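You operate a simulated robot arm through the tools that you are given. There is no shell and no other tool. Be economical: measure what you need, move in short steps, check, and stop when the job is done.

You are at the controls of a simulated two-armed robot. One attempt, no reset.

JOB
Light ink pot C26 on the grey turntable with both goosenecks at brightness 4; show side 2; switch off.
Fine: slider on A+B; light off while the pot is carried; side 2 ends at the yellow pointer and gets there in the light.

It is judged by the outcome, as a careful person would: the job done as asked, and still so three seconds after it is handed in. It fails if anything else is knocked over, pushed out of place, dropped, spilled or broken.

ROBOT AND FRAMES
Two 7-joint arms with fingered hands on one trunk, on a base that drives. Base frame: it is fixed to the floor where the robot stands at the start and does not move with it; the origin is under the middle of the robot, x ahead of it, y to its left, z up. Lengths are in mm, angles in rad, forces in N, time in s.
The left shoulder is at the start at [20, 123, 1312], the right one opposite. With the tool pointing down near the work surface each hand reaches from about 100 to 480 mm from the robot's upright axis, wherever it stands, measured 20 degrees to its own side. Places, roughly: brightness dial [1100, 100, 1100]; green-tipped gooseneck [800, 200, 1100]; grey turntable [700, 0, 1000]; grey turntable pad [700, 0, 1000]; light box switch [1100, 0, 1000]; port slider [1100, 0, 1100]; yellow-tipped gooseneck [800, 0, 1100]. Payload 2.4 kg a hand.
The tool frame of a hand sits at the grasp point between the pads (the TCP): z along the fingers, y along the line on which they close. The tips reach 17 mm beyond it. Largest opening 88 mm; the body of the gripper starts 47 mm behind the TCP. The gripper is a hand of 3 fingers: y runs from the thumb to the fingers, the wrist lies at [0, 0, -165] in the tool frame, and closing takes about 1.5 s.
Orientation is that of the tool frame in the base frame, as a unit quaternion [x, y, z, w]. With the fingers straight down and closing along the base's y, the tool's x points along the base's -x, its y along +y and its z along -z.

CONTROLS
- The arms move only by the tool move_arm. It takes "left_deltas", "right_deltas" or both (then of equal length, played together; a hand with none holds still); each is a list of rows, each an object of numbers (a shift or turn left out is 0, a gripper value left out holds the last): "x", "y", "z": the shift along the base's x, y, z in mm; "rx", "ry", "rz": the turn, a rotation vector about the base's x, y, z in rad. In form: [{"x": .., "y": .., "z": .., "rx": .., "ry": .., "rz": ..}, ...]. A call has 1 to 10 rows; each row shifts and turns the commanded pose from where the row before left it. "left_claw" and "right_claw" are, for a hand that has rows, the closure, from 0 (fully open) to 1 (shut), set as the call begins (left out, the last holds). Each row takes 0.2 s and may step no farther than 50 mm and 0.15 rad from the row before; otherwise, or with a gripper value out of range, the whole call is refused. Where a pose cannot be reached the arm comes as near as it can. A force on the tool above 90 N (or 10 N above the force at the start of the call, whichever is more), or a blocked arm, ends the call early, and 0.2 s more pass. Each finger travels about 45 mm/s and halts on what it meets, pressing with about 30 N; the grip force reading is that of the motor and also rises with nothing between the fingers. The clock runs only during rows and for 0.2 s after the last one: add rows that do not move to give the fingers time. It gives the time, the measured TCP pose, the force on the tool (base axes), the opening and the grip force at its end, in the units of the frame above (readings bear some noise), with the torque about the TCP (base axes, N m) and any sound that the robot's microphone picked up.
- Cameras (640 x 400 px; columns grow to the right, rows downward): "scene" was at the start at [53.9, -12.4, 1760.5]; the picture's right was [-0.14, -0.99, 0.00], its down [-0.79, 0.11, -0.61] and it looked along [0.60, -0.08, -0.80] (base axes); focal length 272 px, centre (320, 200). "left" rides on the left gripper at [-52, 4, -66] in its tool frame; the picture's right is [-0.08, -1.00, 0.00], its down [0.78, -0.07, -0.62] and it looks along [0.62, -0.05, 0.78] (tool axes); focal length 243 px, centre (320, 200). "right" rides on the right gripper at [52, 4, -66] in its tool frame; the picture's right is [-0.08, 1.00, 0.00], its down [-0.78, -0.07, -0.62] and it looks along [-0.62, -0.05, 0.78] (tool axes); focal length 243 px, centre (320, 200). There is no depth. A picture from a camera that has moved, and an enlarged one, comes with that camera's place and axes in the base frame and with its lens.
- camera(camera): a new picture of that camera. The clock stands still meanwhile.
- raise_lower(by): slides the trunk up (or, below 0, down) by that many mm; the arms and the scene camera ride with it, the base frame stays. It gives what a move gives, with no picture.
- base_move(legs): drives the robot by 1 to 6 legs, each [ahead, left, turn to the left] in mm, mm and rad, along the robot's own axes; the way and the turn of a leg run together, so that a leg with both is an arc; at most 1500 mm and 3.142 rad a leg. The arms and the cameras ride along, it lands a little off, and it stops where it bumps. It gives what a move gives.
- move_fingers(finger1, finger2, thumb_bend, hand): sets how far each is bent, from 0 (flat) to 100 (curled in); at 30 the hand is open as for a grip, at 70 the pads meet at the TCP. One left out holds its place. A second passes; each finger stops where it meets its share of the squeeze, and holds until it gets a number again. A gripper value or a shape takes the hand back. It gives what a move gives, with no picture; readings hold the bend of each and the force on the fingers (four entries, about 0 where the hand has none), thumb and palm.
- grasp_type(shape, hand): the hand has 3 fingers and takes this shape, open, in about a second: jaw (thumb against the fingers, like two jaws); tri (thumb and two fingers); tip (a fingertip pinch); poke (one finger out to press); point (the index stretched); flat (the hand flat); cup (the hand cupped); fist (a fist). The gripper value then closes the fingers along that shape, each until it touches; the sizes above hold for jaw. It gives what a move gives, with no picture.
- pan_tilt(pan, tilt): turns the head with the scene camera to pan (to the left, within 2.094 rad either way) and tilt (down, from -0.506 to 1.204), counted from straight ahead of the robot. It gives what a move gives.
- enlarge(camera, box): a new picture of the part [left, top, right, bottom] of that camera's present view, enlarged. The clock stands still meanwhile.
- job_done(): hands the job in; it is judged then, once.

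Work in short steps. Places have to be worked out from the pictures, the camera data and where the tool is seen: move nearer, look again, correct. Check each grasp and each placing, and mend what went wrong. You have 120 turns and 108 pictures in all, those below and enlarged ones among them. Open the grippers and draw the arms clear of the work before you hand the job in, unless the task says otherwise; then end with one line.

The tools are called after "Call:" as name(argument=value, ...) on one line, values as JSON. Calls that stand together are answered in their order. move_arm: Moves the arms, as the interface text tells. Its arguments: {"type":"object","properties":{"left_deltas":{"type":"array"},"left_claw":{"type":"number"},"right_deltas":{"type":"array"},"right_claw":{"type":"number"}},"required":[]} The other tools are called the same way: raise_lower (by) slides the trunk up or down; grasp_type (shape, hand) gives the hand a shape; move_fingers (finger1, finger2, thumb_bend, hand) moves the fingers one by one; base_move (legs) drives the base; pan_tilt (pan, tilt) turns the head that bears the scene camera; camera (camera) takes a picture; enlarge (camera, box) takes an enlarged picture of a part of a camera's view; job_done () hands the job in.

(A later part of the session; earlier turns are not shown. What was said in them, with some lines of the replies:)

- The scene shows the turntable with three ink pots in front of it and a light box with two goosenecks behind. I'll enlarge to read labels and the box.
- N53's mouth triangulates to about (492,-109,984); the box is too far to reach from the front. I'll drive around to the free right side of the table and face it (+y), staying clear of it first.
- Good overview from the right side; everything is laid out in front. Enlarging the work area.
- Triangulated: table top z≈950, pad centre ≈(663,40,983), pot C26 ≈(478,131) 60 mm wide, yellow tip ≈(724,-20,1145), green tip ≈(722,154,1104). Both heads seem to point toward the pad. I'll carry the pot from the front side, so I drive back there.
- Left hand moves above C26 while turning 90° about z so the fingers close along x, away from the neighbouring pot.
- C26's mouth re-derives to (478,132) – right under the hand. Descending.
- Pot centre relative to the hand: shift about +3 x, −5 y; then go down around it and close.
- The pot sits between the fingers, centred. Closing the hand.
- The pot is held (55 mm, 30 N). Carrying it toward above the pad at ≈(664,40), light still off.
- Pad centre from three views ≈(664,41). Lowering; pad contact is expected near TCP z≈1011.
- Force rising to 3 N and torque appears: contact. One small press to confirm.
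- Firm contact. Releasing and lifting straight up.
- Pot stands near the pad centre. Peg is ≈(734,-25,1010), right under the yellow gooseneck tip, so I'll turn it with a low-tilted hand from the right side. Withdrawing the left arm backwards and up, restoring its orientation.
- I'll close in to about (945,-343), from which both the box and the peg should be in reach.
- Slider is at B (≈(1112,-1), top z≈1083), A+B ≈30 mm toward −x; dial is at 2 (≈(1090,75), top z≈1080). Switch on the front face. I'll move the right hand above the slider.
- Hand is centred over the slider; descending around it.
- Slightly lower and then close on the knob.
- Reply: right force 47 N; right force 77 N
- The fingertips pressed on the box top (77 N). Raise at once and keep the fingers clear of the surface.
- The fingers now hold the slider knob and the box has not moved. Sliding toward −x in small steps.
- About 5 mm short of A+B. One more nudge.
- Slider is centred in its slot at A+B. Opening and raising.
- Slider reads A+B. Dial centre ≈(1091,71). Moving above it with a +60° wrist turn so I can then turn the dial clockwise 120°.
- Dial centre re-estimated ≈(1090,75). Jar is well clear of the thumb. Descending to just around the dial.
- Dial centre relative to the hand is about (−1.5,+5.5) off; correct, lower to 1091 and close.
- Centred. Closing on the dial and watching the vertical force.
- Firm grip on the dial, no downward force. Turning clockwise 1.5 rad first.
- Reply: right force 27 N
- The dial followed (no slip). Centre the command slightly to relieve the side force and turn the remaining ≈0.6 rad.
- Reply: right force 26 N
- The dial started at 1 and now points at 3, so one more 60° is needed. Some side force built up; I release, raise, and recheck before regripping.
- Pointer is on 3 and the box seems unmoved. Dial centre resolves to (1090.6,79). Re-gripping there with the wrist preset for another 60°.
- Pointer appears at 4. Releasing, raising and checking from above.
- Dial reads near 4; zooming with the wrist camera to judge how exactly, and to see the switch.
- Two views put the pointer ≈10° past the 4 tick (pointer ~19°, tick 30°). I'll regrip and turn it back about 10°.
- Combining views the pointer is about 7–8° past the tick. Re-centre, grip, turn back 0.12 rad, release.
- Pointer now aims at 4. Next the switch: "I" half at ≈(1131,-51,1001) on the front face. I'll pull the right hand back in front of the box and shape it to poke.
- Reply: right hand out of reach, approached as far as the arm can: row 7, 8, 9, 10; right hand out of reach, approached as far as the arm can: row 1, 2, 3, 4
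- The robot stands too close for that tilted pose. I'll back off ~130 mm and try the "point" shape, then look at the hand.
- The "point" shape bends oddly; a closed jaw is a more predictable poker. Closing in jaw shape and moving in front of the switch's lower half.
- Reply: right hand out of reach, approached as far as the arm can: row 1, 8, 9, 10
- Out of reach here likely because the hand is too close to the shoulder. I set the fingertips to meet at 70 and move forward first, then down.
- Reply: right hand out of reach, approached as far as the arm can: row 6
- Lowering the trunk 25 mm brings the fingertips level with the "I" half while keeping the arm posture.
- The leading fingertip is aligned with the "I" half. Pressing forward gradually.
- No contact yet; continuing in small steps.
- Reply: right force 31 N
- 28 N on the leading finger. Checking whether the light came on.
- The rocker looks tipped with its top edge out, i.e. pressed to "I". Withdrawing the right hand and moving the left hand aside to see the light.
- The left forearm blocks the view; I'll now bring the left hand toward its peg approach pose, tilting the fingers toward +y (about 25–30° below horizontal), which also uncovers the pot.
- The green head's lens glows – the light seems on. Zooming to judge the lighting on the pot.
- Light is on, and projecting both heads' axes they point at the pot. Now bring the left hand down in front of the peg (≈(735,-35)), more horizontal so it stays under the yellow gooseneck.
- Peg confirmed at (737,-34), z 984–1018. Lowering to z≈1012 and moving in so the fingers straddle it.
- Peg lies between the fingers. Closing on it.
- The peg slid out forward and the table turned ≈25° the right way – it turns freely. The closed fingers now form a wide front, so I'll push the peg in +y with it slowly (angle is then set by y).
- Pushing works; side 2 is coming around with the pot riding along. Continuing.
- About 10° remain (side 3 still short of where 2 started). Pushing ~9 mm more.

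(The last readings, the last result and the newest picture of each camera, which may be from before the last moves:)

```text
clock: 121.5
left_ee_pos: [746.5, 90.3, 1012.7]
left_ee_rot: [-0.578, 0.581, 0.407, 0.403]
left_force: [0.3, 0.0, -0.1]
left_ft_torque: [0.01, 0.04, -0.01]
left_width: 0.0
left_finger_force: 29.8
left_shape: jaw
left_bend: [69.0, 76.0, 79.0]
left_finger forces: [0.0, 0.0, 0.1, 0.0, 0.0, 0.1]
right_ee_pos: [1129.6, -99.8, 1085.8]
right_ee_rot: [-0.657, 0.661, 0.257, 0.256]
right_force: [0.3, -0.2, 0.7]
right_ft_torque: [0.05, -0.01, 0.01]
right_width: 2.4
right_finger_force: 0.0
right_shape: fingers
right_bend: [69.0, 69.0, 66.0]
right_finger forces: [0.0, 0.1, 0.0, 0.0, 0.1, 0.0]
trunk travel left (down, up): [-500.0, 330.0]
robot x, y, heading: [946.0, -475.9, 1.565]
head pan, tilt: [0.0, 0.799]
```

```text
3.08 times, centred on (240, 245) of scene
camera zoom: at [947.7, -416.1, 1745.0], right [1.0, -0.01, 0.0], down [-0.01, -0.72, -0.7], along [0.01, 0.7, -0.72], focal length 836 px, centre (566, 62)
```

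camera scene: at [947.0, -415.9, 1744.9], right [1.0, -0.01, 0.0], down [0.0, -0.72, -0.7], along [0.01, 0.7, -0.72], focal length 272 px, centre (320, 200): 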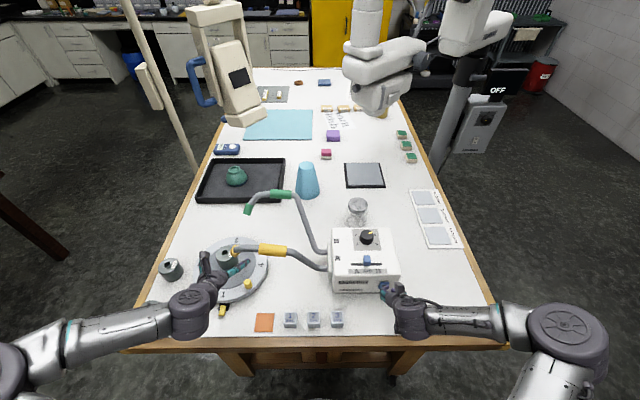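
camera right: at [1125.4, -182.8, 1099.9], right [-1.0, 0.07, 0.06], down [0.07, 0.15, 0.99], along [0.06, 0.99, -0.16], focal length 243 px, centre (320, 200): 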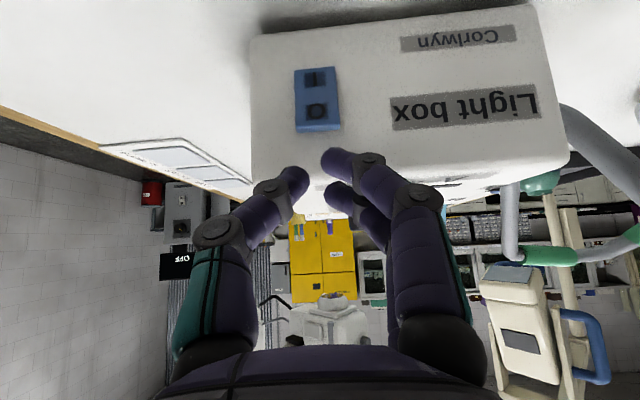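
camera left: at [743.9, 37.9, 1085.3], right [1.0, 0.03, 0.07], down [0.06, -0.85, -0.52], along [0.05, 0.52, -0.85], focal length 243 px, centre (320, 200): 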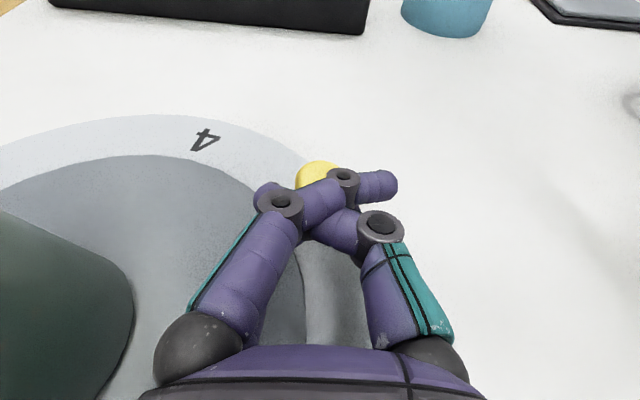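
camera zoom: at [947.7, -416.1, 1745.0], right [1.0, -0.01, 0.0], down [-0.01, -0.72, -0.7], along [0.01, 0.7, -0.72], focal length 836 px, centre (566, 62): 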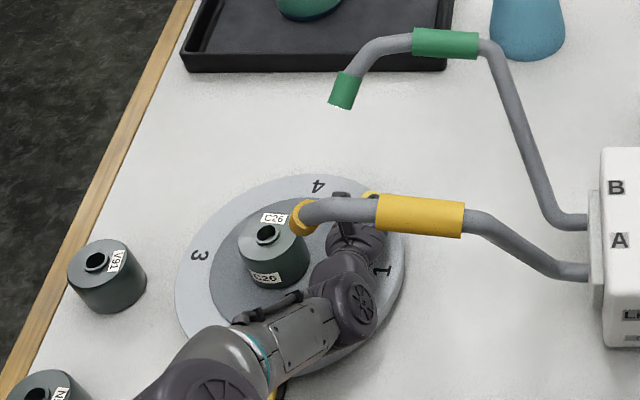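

Side 3 now at row 256 vs 263 wanted – about 6 mm more.

Call:
move_arm(left_deltas=[{"y": 3}, {"y": 3}, {}])

Call:
enlarge(camera="scene", box=[180, 180, 300, 310])

```text
clock: 122.3
left_ee_pos: [744.9, 95.9, 1013.9]
left_ee_rot: [-0.578, 0.581, 0.407, 0.403]
left_force: [0.3, -0.6, -0.6]
left_ft_torque: [0.0, 0.01, 0.04]
left_width: 0.0
left_finger_force: 30.0
left_shape: jaw
left_bend: [69.0, 76.0, 79.0]
left_finger forces: [0.0, 0.0, 0.0, 0.0, 0.1, 0.1]
right_ee_pos: [1130.5, -101.1, 1086.0]
right_ee_rot: [-0.657, 0.66, 0.258, 0.256]
right_force: [-0.3, 0.9, 0.6]
right_ft_torque: [0.02, -0.02, -0.01]
right_width: 2.6
right_finger_force: 0.0
right_shape: fingers
right_bend: [69.0, 69.0, 66.0]
right_finger forces: [0.1, 0.0, 0.1, 0.1, 0.0, 0.0]
trunk travel left (down, up): [-500.0, 330.0]
robot x, y, heading: [946.3, -473.6, 1.562]
head pan, tilt: [0.0, 0.799]
```

```text
3.08 times, centred on (240, 245) of scene
camera zoom: at [947.7, -416.2, 1745.0], right [1.0, -0.01, 0.0], down [-0.01, -0.72, -0.7], along [0.01, 0.7, -0.72], focal length 836 px, centre (566, 62)
```

zoom: 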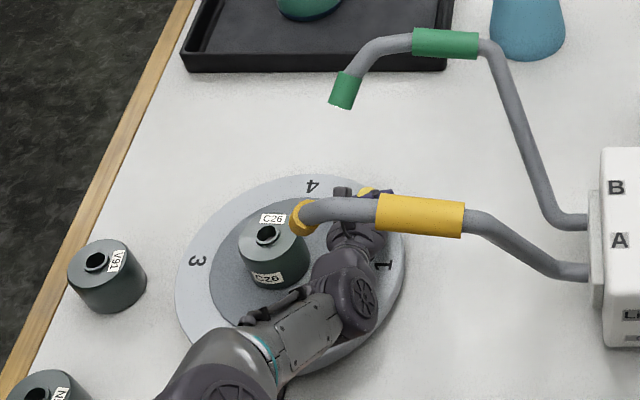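

Within a degree or two; a last 1.5 mm nudge, then withdraw straight back (−y), keeping the fingers closed.

Call:
move_arm(left_deltas=[{"y": 1.5}, {}, {"y": -5}, {"y": -15, "x": 1}, {"y": -20, "x": 1}, {"y": -20, "x": 1}, {"y": -20, "x": 1}, {"y": -20}, {"y": -20}, {"y": -20}])

Call:
move_arm(left_deltas=[{"y": -20}, {"y": -20}, {"y": -20, "z": 10}, {"y": -10, "z": 20}, {"z": 20, "x": 10}, {"z": 20, "x": 20}, {"x": 20, "z": 20}])

Call:
enlarge(camera="scene", box=[180, 180, 300, 310])

Call:
camera(camera="left")

```text
clock: 124.5
left_ee_pos: [747.8, -43.7, 1014.2]
left_ee_rot: [-0.578, 0.582, 0.406, 0.403]
left_force: [-0.7, -0.5, -0.5]
left_ft_torque: [0.0, 0.0, 0.01]
left_width: 0.0
left_finger_force: 30.1
left_shape: jaw
left_bend: [69.0, 76.0, 79.0]
left_finger forces: [0.1, 0.1, 0.0, 0.0, 0.1, 0.0]
right_ee_pos: [1130.2, -102.3, 1086.9]
right_ee_rot: [-0.657, 0.661, 0.257, 0.256]
right_force: [-0.5, -0.9, -0.4]
right_ft_torque: [-0.01, -0.03, 0.01]
right_width: 2.5
right_finger_force: 0.0
right_shape: fingers
right_bend: [69.0, 69.0, 66.0]
right_finger forces: [0.0, 0.0, 0.0, 0.0, 0.1, 0.1]
trunk travel left (down, up): [-500.0, 330.0]
robot x, y, heading: [946.0, -473.4, 1.566]
head pan, tilt: [0.0, 0.799]
```

```text
clock: 126.1
left_ee_pos: [799.9, -113.3, 1104.8]
left_ee_rot: [-0.578, 0.582, 0.406, 0.402]
left_force: [0.9, -0.4, -0.3]
left_ft_torque: [-0.01, 0.01, 0.0]
left_width: 0.0
left_finger_force: 29.9
left_shape: jaw
left_bend: [69.0, 76.0, 79.0]
left_finger forces: [0.0, 0.0, 0.0, 0.0, 0.1, 0.1]
right_ee_pos: [1129.8, -99.8, 1085.8]
right_ee_rot: [-0.656, 0.661, 0.257, 0.257]
right_force: [-0.3, 0.2, 0.5]
right_ft_torque: [-0.01, -0.02, 0.02]
right_width: 2.7
right_finger_force: 0.0
right_shape: fingers
right_bend: [69.0, 69.0, 66.0]
right_finger forces: [0.0, 0.0, 0.0, 0.0, 0.0, 0.0]
trunk travel left (down, up): [-500.0, 330.0]
robot x, y, heading: [946.1, -477.4, 1.562]
head pan, tilt: [0.0, 0.799]
```

```text
3.08 times, centred on (240, 245) of scene
camera zoom: at [948.2, -416.1, 1745.0], right [1.0, -0.01, 0.0], down [-0.01, -0.72, -0.7], along [0.0, 0.7, -0.72], focal length 836 px, centre (566, 62)
```

zoom: 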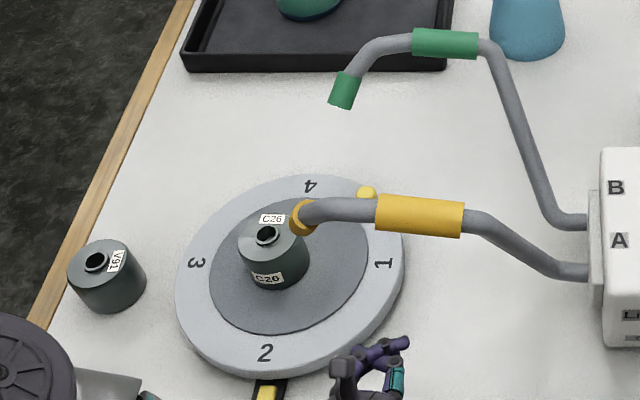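

```text
21 pictures are left
camera left: at [796.5, -156.3, 1177.2], right [1.0, 0.03, 0.07], down [0.06, -0.85, -0.52], along [0.05, 0.52, -0.85], focal length 243 px, centre (320, 200)
```

left: 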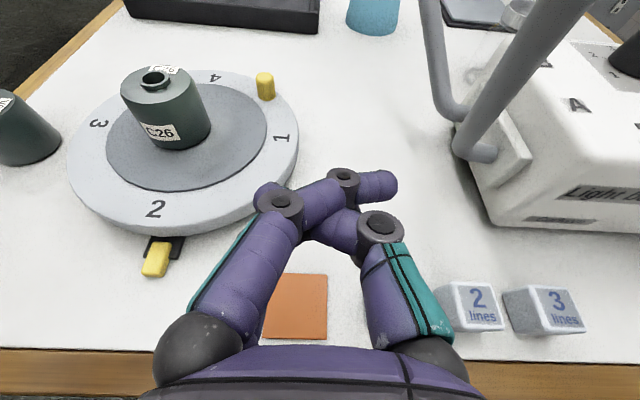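

Side 2 is now at the yellow pointer, with light on; goosenecks untouched. Now switch off: bring the right fingertips level with the "O" half (z≈1022).

Call:
move_arm(right_deltas=[{"z": -20}, {"z": -20}, {"z": -19}, {"y": 10}, {"y": 7}])

Call:
camera(camera="right")

Call:
enlarge(camera="scene", box=[350, 250, 430, 320])

```text
clock: 127.3
left_ee_pos: [799.6, -112.7, 1103.8]
left_ee_rot: [-0.578, 0.582, 0.407, 0.403]
left_force: [0.5, 0.8, 0.0]
left_ft_torque: [-0.04, 0.03, 0.01]
left_width: 0.0
left_finger_force: 29.8
left_shape: jaw
left_bend: [69.0, 76.0, 79.0]
left_finger forces: [0.0, 0.0, 0.1, 0.0, 0.0, 0.0]
right_ee_pos: [1131.0, -83.7, 1024.8]
right_ee_rot: [-0.657, 0.661, 0.257, 0.255]
right_force: [-0.3, 0.2, 0.4]
right_ft_torque: [-0.01, 0.02, 0.02]
right_width: 2.5
right_finger_force: 0.0
right_shape: fingers
right_bend: [69.0, 69.0, 66.0]
right_finger forces: [0.0, 0.0, 0.0, 0.1, 0.0, 0.1]
trunk travel left (down, up): [-500.0, 330.0]
robot x, y, heading: [950.2, -476.6, 1.562]
head pan, tilt: [0.0, 0.799]
```

```text
20 pictures are left
camera right: at [1125.6, -165.8, 1038.7], right [-1.0, 0.07, 0.06], down [0.07, 0.15, 0.99], along [0.06, 0.99, -0.16], focal length 243 px, centre (320, 200)
```

right: 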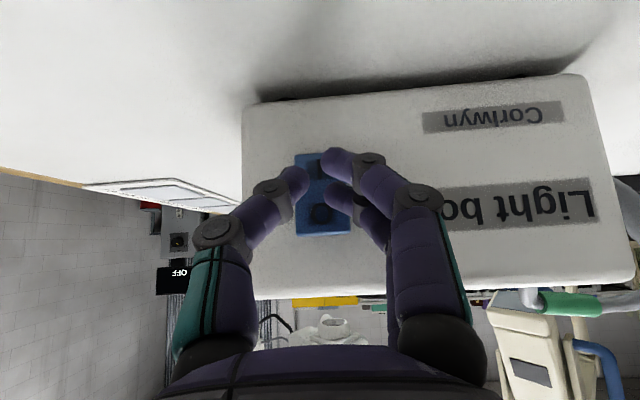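

```text
5.71 times, centred on (390, 285) of scene
camera zoom: at [947.7, -416.0, 1745.0], right [1.0, -0.01, 0.0], down [-0.01, -0.72, -0.7], along [0.01, 0.7, -0.72], focal length 1553 px, centre (-80, -286)
```

zoom: 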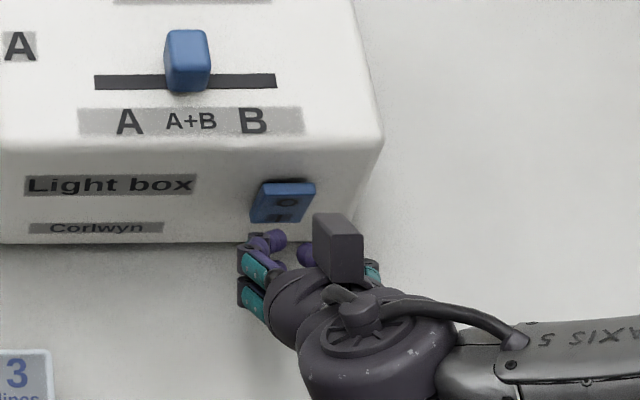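

The fingertips have opened slightly; tightening them so the tip is centred on the switch again.

Call:
move_fingers(hand="right", finger1=74, finger2=74, thumb_bend=74)

Call:
move_arm(right_deltas=[{"z": -1, "x": -1}, {"y": 4}])

Call:
camera(camera="right")

```text
clock: 128.3
left_ee_pos: [800.5, -113.1, 1104.7]
left_ee_rot: [-0.577, 0.582, 0.407, 0.405]
left_force: [0.9, -0.3, 1.0]
left_ft_torque: [-0.01, 0.01, 0.04]
left_width: 0.0
left_finger_force: 30.7
left_shape: jaw
left_bend: [69.0, 76.0, 79.0]
left_finger forces: [0.1, 0.0, 0.1, 0.0, 0.0, 0.1]
right_ee_pos: [1131.3, -84.5, 1025.5]
right_ee_rot: [-0.656, 0.662, 0.257, 0.257]
right_force: [0.0, -0.1, 0.3]
right_ft_torque: [0.01, -0.01, -0.03]
right_width: 0.0
right_finger_force: 0.1
right_shape: fingers
right_bend: [73.0, 73.0, 72.0]
right_finger forces: [0.0, 0.1, 0.1, 0.1, 0.1, 0.0]
trunk travel left (down, up): [-500.0, 330.0]
robot x, y, heading: [946.3, -477.7, 1.564]
head pan, tilt: [0.0, 0.799]
```

```text
clock: 128.9
left_ee_pos: [798.9, -111.8, 1105.4]
left_ee_rot: [-0.577, 0.582, 0.406, 0.404]
left_force: [1.1, 0.2, 0.3]
left_ft_torque: [-0.01, 0.04, 0.03]
left_width: 0.0
left_finger_force: 29.8
left_shape: jaw
left_bend: [69.0, 76.0, 79.0]
left_finger forces: [0.1, 0.0, 0.0, 0.0, 0.1, 0.0]
right_ee_pos: [1129.0, -81.1, 1023.8]
right_ee_rot: [-0.657, 0.661, 0.257, 0.256]
right_force: [-0.3, -0.1, -0.1]
right_ft_torque: [-0.02, -0.03, -0.02]
right_width: 0.0
right_finger_force: 0.1
right_shape: fingers
right_bend: [73.0, 73.0, 72.0]
right_finger forces: [0.1, 0.0, 0.0, 0.1, 0.0, 0.0]
trunk travel left (down, up): [-500.0, 330.0]
robot x, y, heading: [945.3, -477.9, 1.566]
head pan, tilt: [0.0, 0.799]
```

```text
18 pictures are left
camera right: at [1124.1, -162.8, 1038.0], right [-1.0, 0.07, 0.06], down [0.07, 0.15, 0.99], along [0.06, 0.99, -0.16], focal length 243 px, centre (320, 200)
```

right: 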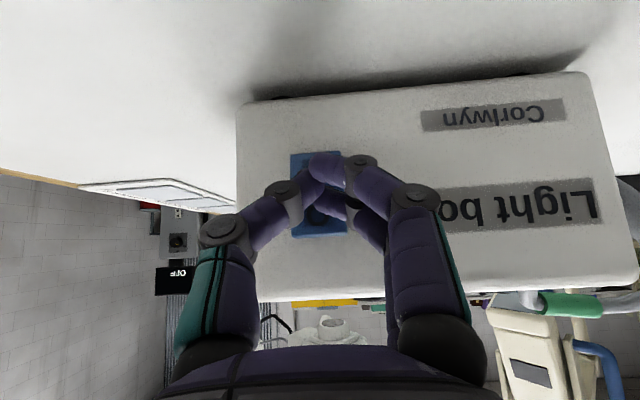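

Leading fingertip sits on "O". Pressing.

Call:
move_arm(right_deltas=[{"y": 4}, {"y": 4}, {"y": 3}, {"y": 3}])

Call:
enlarge(camera="scene", box=[350, 250, 430, 320])

```text
clock: 129.9
left_ee_pos: [800.1, -112.7, 1104.5]
left_ee_rot: [-0.577, 0.582, 0.407, 0.404]
left_force: [0.0, 0.0, 0.3]
left_ft_torque: [0.01, 0.01, 0.03]
left_width: 0.0
left_finger_force: 30.8
left_shape: jaw
left_bend: [69.0, 76.0, 79.0]
left_finger forces: [0.1, 0.1, 0.0, 0.1, 0.1, 0.0]
right_ee_pos: [1128.7, -67.7, 1025.2]
right_ee_rot: [-0.656, 0.662, 0.257, 0.256]
right_force: [-0.7, -5.7, -0.3]
right_ft_torque: [-0.01, -0.02, 0.0]
right_width: 0.1
right_finger_force: 2.9
right_shape: fingers
right_bend: [73.0, 75.0, 72.0]
right_finger forces: [0.0, 6.4, 0.0, 0.0, 0.0, 0.0]
trunk travel left (down, up): [-500.0, 330.0]
robot x, y, heading: [948.5, -474.1, 1.562]
head pan, tilt: [0.0, 0.799]
```

```text
5.71 times, centred on (390, 285) of scene
camera zoom: at [947.4, -417.2, 1745.0], right [1.0, -0.01, 0.0], down [-0.01, -0.72, -0.7], along [0.01, 0.7, -0.72], focal length 1553 px, centre (-80, -286)
```

zoom: 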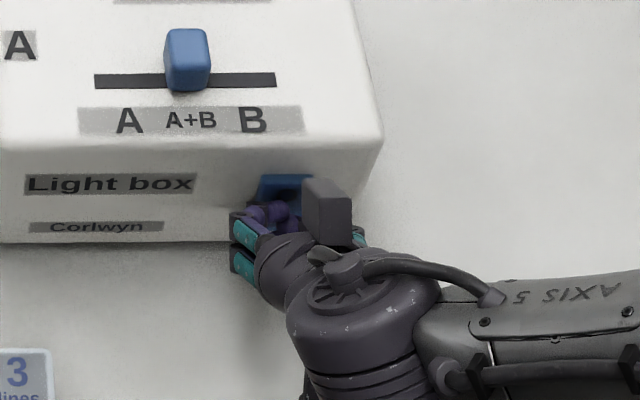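

Contact (6 N) and the rocker is tipping; press a little further to be sure it latches, then withdraw.

Call:
move_arm(right_deltas=[{"y": 3}, {"y": 3}])

Call:
move_arm(right_deltas=[{"y": -10}, {"y": -15}, {"y": -10}, {"z": 20}, {"z": 20}, {"z": 20}])

Call:
camera(camera="right")

Call:
enlarge(camera="scene", box=[350, 250, 430, 320])

Call:
camera(camera="left")

```text
clock: 130.5
left_ee_pos: [799.9, -116.9, 1106.0]
left_ee_rot: [-0.577, 0.581, 0.407, 0.405]
left_force: [0.2, 0.0, -0.2]
left_ft_torque: [-0.02, 0.0, 0.05]
left_width: 0.0
left_finger_force: 30.6
left_shape: jaw
left_bend: [69.0, 76.0, 79.0]
left_finger forces: [0.1, 0.0, 0.0, 0.0, 0.1, 0.1]
right_ee_pos: [1128.6, -66.1, 1024.6]
right_ee_rot: [-0.657, 0.66, 0.258, 0.255]
right_force: [-5.1, -25.5, -1.2]
right_ft_torque: [-0.05, 0.04, -0.04]
right_width: 0.0
right_finger_force: 15.1
right_shape: fingers
right_bend: [73.0, 79.0, 73.0]
right_finger forces: [0.1, 24.6, 0.1, 0.0, 6.5, 0.0]
trunk travel left (down, up): [-500.0, 330.0]
robot x, y, heading: [949.0, -475.9, 1.564]
head pan, tilt: [0.0, 0.799]
```

```text
clock: 131.9
left_ee_pos: [799.8, -113.3, 1105.0]
left_ee_rot: [-0.577, 0.582, 0.406, 0.404]
left_force: [0.2, 1.0, -0.5]
left_ft_torque: [0.0, 0.0, 0.04]
left_width: 0.3
left_finger_force: 30.3
left_shape: jaw
left_bend: [69.0, 76.0, 79.0]
left_finger forces: [0.0, 0.1, 0.0, 0.0, 0.0, 0.0]
right_ee_pos: [1129.9, -98.0, 1085.6]
right_ee_rot: [-0.656, 0.661, 0.257, 0.257]
right_force: [-0.3, -1.0, -0.2]
right_ft_torque: [-0.02, -0.02, -0.01]
right_width: 0.0
right_finger_force: 0.1
right_shape: fingers
right_bend: [73.0, 74.0, 72.0]
right_finger forces: [0.0, 0.1, 0.1, 0.1, 0.0, 0.1]
trunk travel left (down, up): [-500.0, 330.0]
robot x, y, heading: [949.9, -475.5, 1.564]
head pan, tilt: [0.0, 0.799]
```

```text
16 pictures are left
camera right: at [1124.6, -177.7, 1098.5], right [-1.0, 0.07, 0.06], down [0.07, 0.15, 0.99], along [0.06, 0.99, -0.16], focal length 243 px, centre (320, 200)
```

right: 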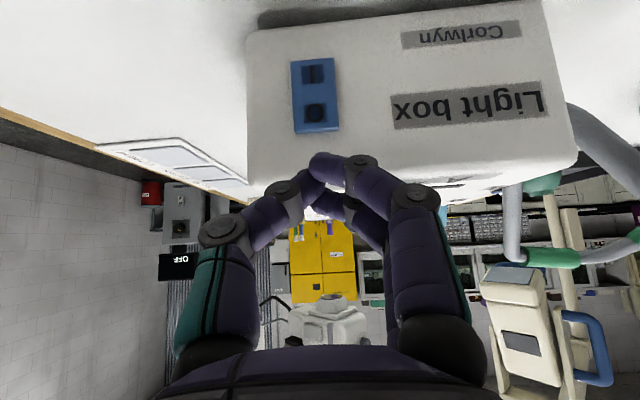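

```text
5.71 times, centred on (390, 285) of scene
camera zoom: at [947.6, -416.5, 1745.0], right [1.0, -0.01, 0.0], down [-0.01, -0.72, -0.7], along [0.01, 0.7, -0.72], focal length 1553 px, centre (-80, -286)
```

zoom: 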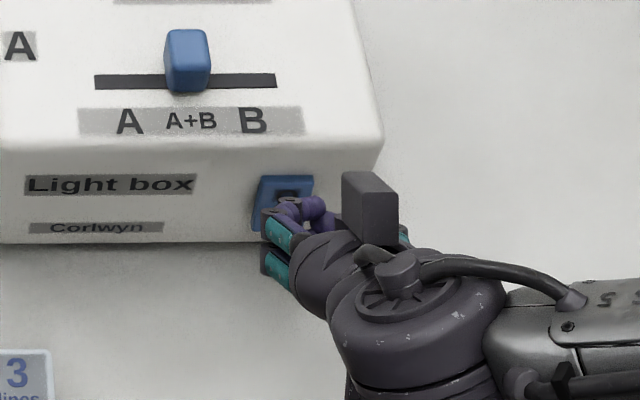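

```text
14 pictures are left
camera left: at [795.9, -156.4, 1177.0], right [1.0, 0.03, 0.07], down [0.06, -0.85, -0.52], along [0.05, 0.52, -0.85], focal length 243 px, centre (320, 200)
```

left: 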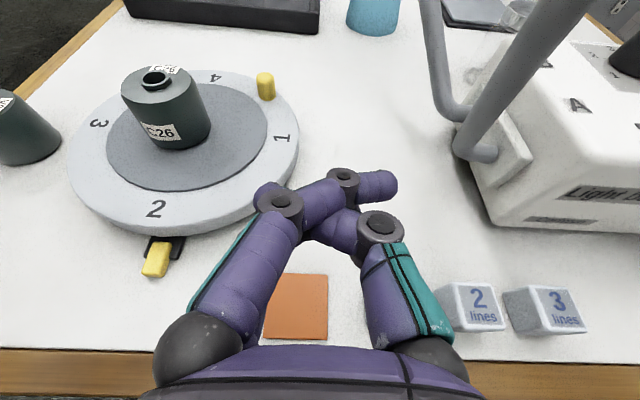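

The rocker is back to its original position. I'll open both hands, raise and draw back, and check with the left camera that the lens no longer glows.

Call:
move_arm(left_deltas=[{"z": 20}, {"z": 20}, {"z": 20, "rx": -0.08}, {"z": 20, "rx": -0.09}, {"z": 20, "x": -15}, {"z": 10, "x": -20}, {"x": -30}, {}], right_deltas=[{"z": 20}, {"z": 20}, {"z": 20}, {"z": 20}, {"z": 20, "y": -10}, {"y": -10}, {"y": -10}, {}], left_claw=0, right_claw=0)

Call:
camera(camera="left")

Call:
camera(camera="scene")

```text
clock: 133.7
left_ee_pos: [735.5, -113.0, 1214.5]
left_ee_rot: [-0.61, 0.614, 0.357, 0.353]
left_force: [-0.2, -0.3, 0.0]
left_ft_torque: [-0.04, 0.02, -0.01]
left_width: 88.0
left_finger_force: 0.0
left_shape: jaw
left_bend: [30.0, 30.0, 30.0]
left_finger forces: [0.1, 0.1, 0.1, 0.1, 0.0, 0.1]
right_ee_pos: [1130.7, -125.2, 1184.8]
right_ee_rot: [-0.657, 0.661, 0.257, 0.256]
right_force: [-0.4, -0.4, 0.3]
right_ft_torque: [0.02, 0.02, 0.0]
right_width: 88.1
right_finger_force: 0.1
right_shape: jaw
right_bend: [30.0, 30.0, 30.0]
right_finger forces: [0.0, 0.0, 0.1, 0.0, 0.0, 0.0]
trunk travel left (down, up): [-500.0, 330.0]
robot x, y, heading: [949.3, -480.4, 1.563]
head pan, tilt: [0.0, 0.799]
```

```text
13 pictures are left
camera left: at [731.3, -142.7, 1292.7], right [1.0, 0.04, 0.07], down [0.06, -0.93, -0.37], along [0.05, 0.37, -0.93], focal length 243 px, centre (320, 200)
```

left: 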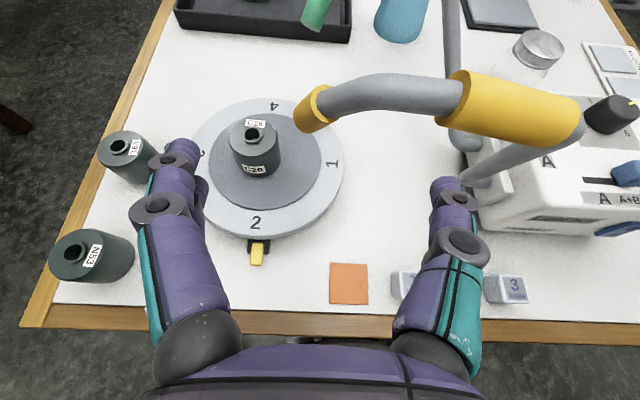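

```text
12 pictures are left
camera scene: at [948.3, -415.6, 1744.9], right [1.0, -0.01, 0.0], down [-0.01, -0.72, -0.7], along [0.0, 0.7, -0.72], focal length 272 px, centre (320, 200)
```

scene: 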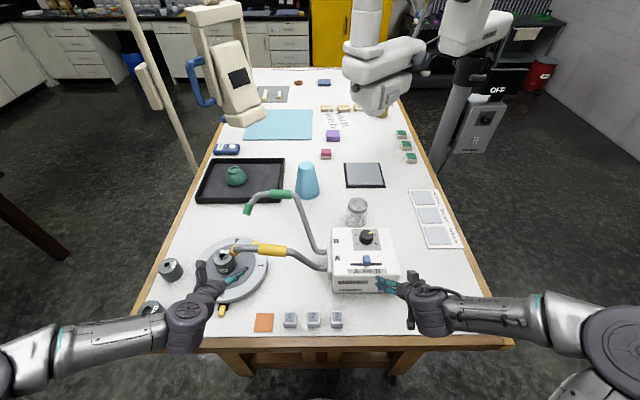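

Zooming on the green lens to confirm it's dark, and on side 2 at the pointer.

Call:
enlarge(camera="left", box=[280, 0, 360, 50])

Call:
enlarge(camera="left", box=[180, 80, 380, 280])

```text
8.00 times, centred on (320, 25) of left
camera zoom: at [731.3, -142.7, 1292.7], right [1.0, 0.04, 0.07], down [0.06, -0.93, -0.37], along [0.05, 0.37, -0.93], focal length 1941 px, centre (320, 1600)
```

zoom: 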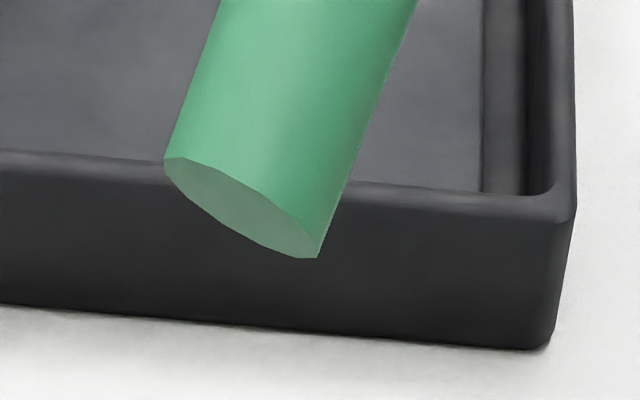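

```text
2.00 times, centred on (280, 180) of left
camera zoom: at [731.3, -142.7, 1292.7], right [1.0, 0.04, 0.07], down [0.06, -0.93, -0.37], along [0.05, 0.37, -0.93], focal length 485 px, centre (400, 240)
```

zoom: 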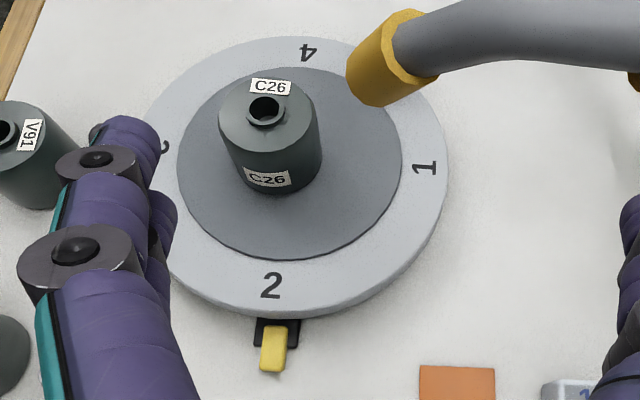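

Light is off, side 2 sits at the pointer, and the pot stands on the pad. Backing the robot so both arms are clear of the work.

Call:
base_move(legs=[[-180, 0, 0]])

Call:
camera(camera="scene")

```text
clock: 135.2
left_ee_pos: [732.4, -296.0, 1214.0]
left_ee_rot: [-0.61, 0.613, 0.356, 0.353]
left_force: [-0.2, -0.5, 0.5]
left_ft_torque: [-0.01, -0.01, -0.03]
left_width: 88.2
left_finger_force: 0.0
left_shape: jaw
left_bend: [30.0, 30.0, 30.0]
left_finger forces: [0.1, 0.0, 0.0, 0.0, 0.1, 0.1]
right_ee_pos: [1128.1, -307.8, 1186.2]
right_ee_rot: [-0.657, 0.661, 0.257, 0.257]
right_force: [0.0, -0.1, 0.0]
right_ft_torque: [0.0, -0.04, -0.02]
right_width: 87.9
right_finger_force: 0.0
right_shape: jaw
right_bend: [30.0, 30.0, 30.0]
right_finger forces: [0.0, 0.0, 0.0, 0.1, 0.1, 0.1]
trunk travel left (down, up): [-500.0, 330.0]
robot x, y, heading: [946.5, -655.9, 1.565]
head pan, tilt: [0.0, 0.799]
```

```text
9 pictures are left
camera scene: at [946.4, -600.0, 1745.0], right [1.0, 0.0, 0.0], down [0.0, -0.72, -0.7], along [0.0, 0.7, -0.72], focal length 272 px, centre (320, 200)
```

scene: 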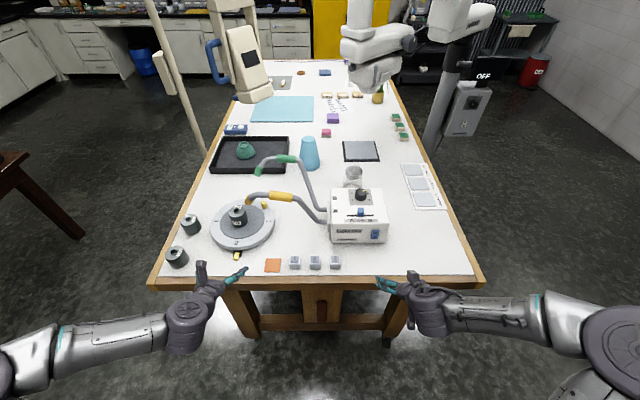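

Everything is in place, with both hands open and clear, so I am handing the job in.

Call:
job_done()

```text
The job is handed in.
```

The job is handed in: pot C26 stands on the turntable pad, was lit through both goosenecks (slider on A+B, dial set to 4 by eye), side 2 was turned to the yellow pointer in the light, and the light is off again.
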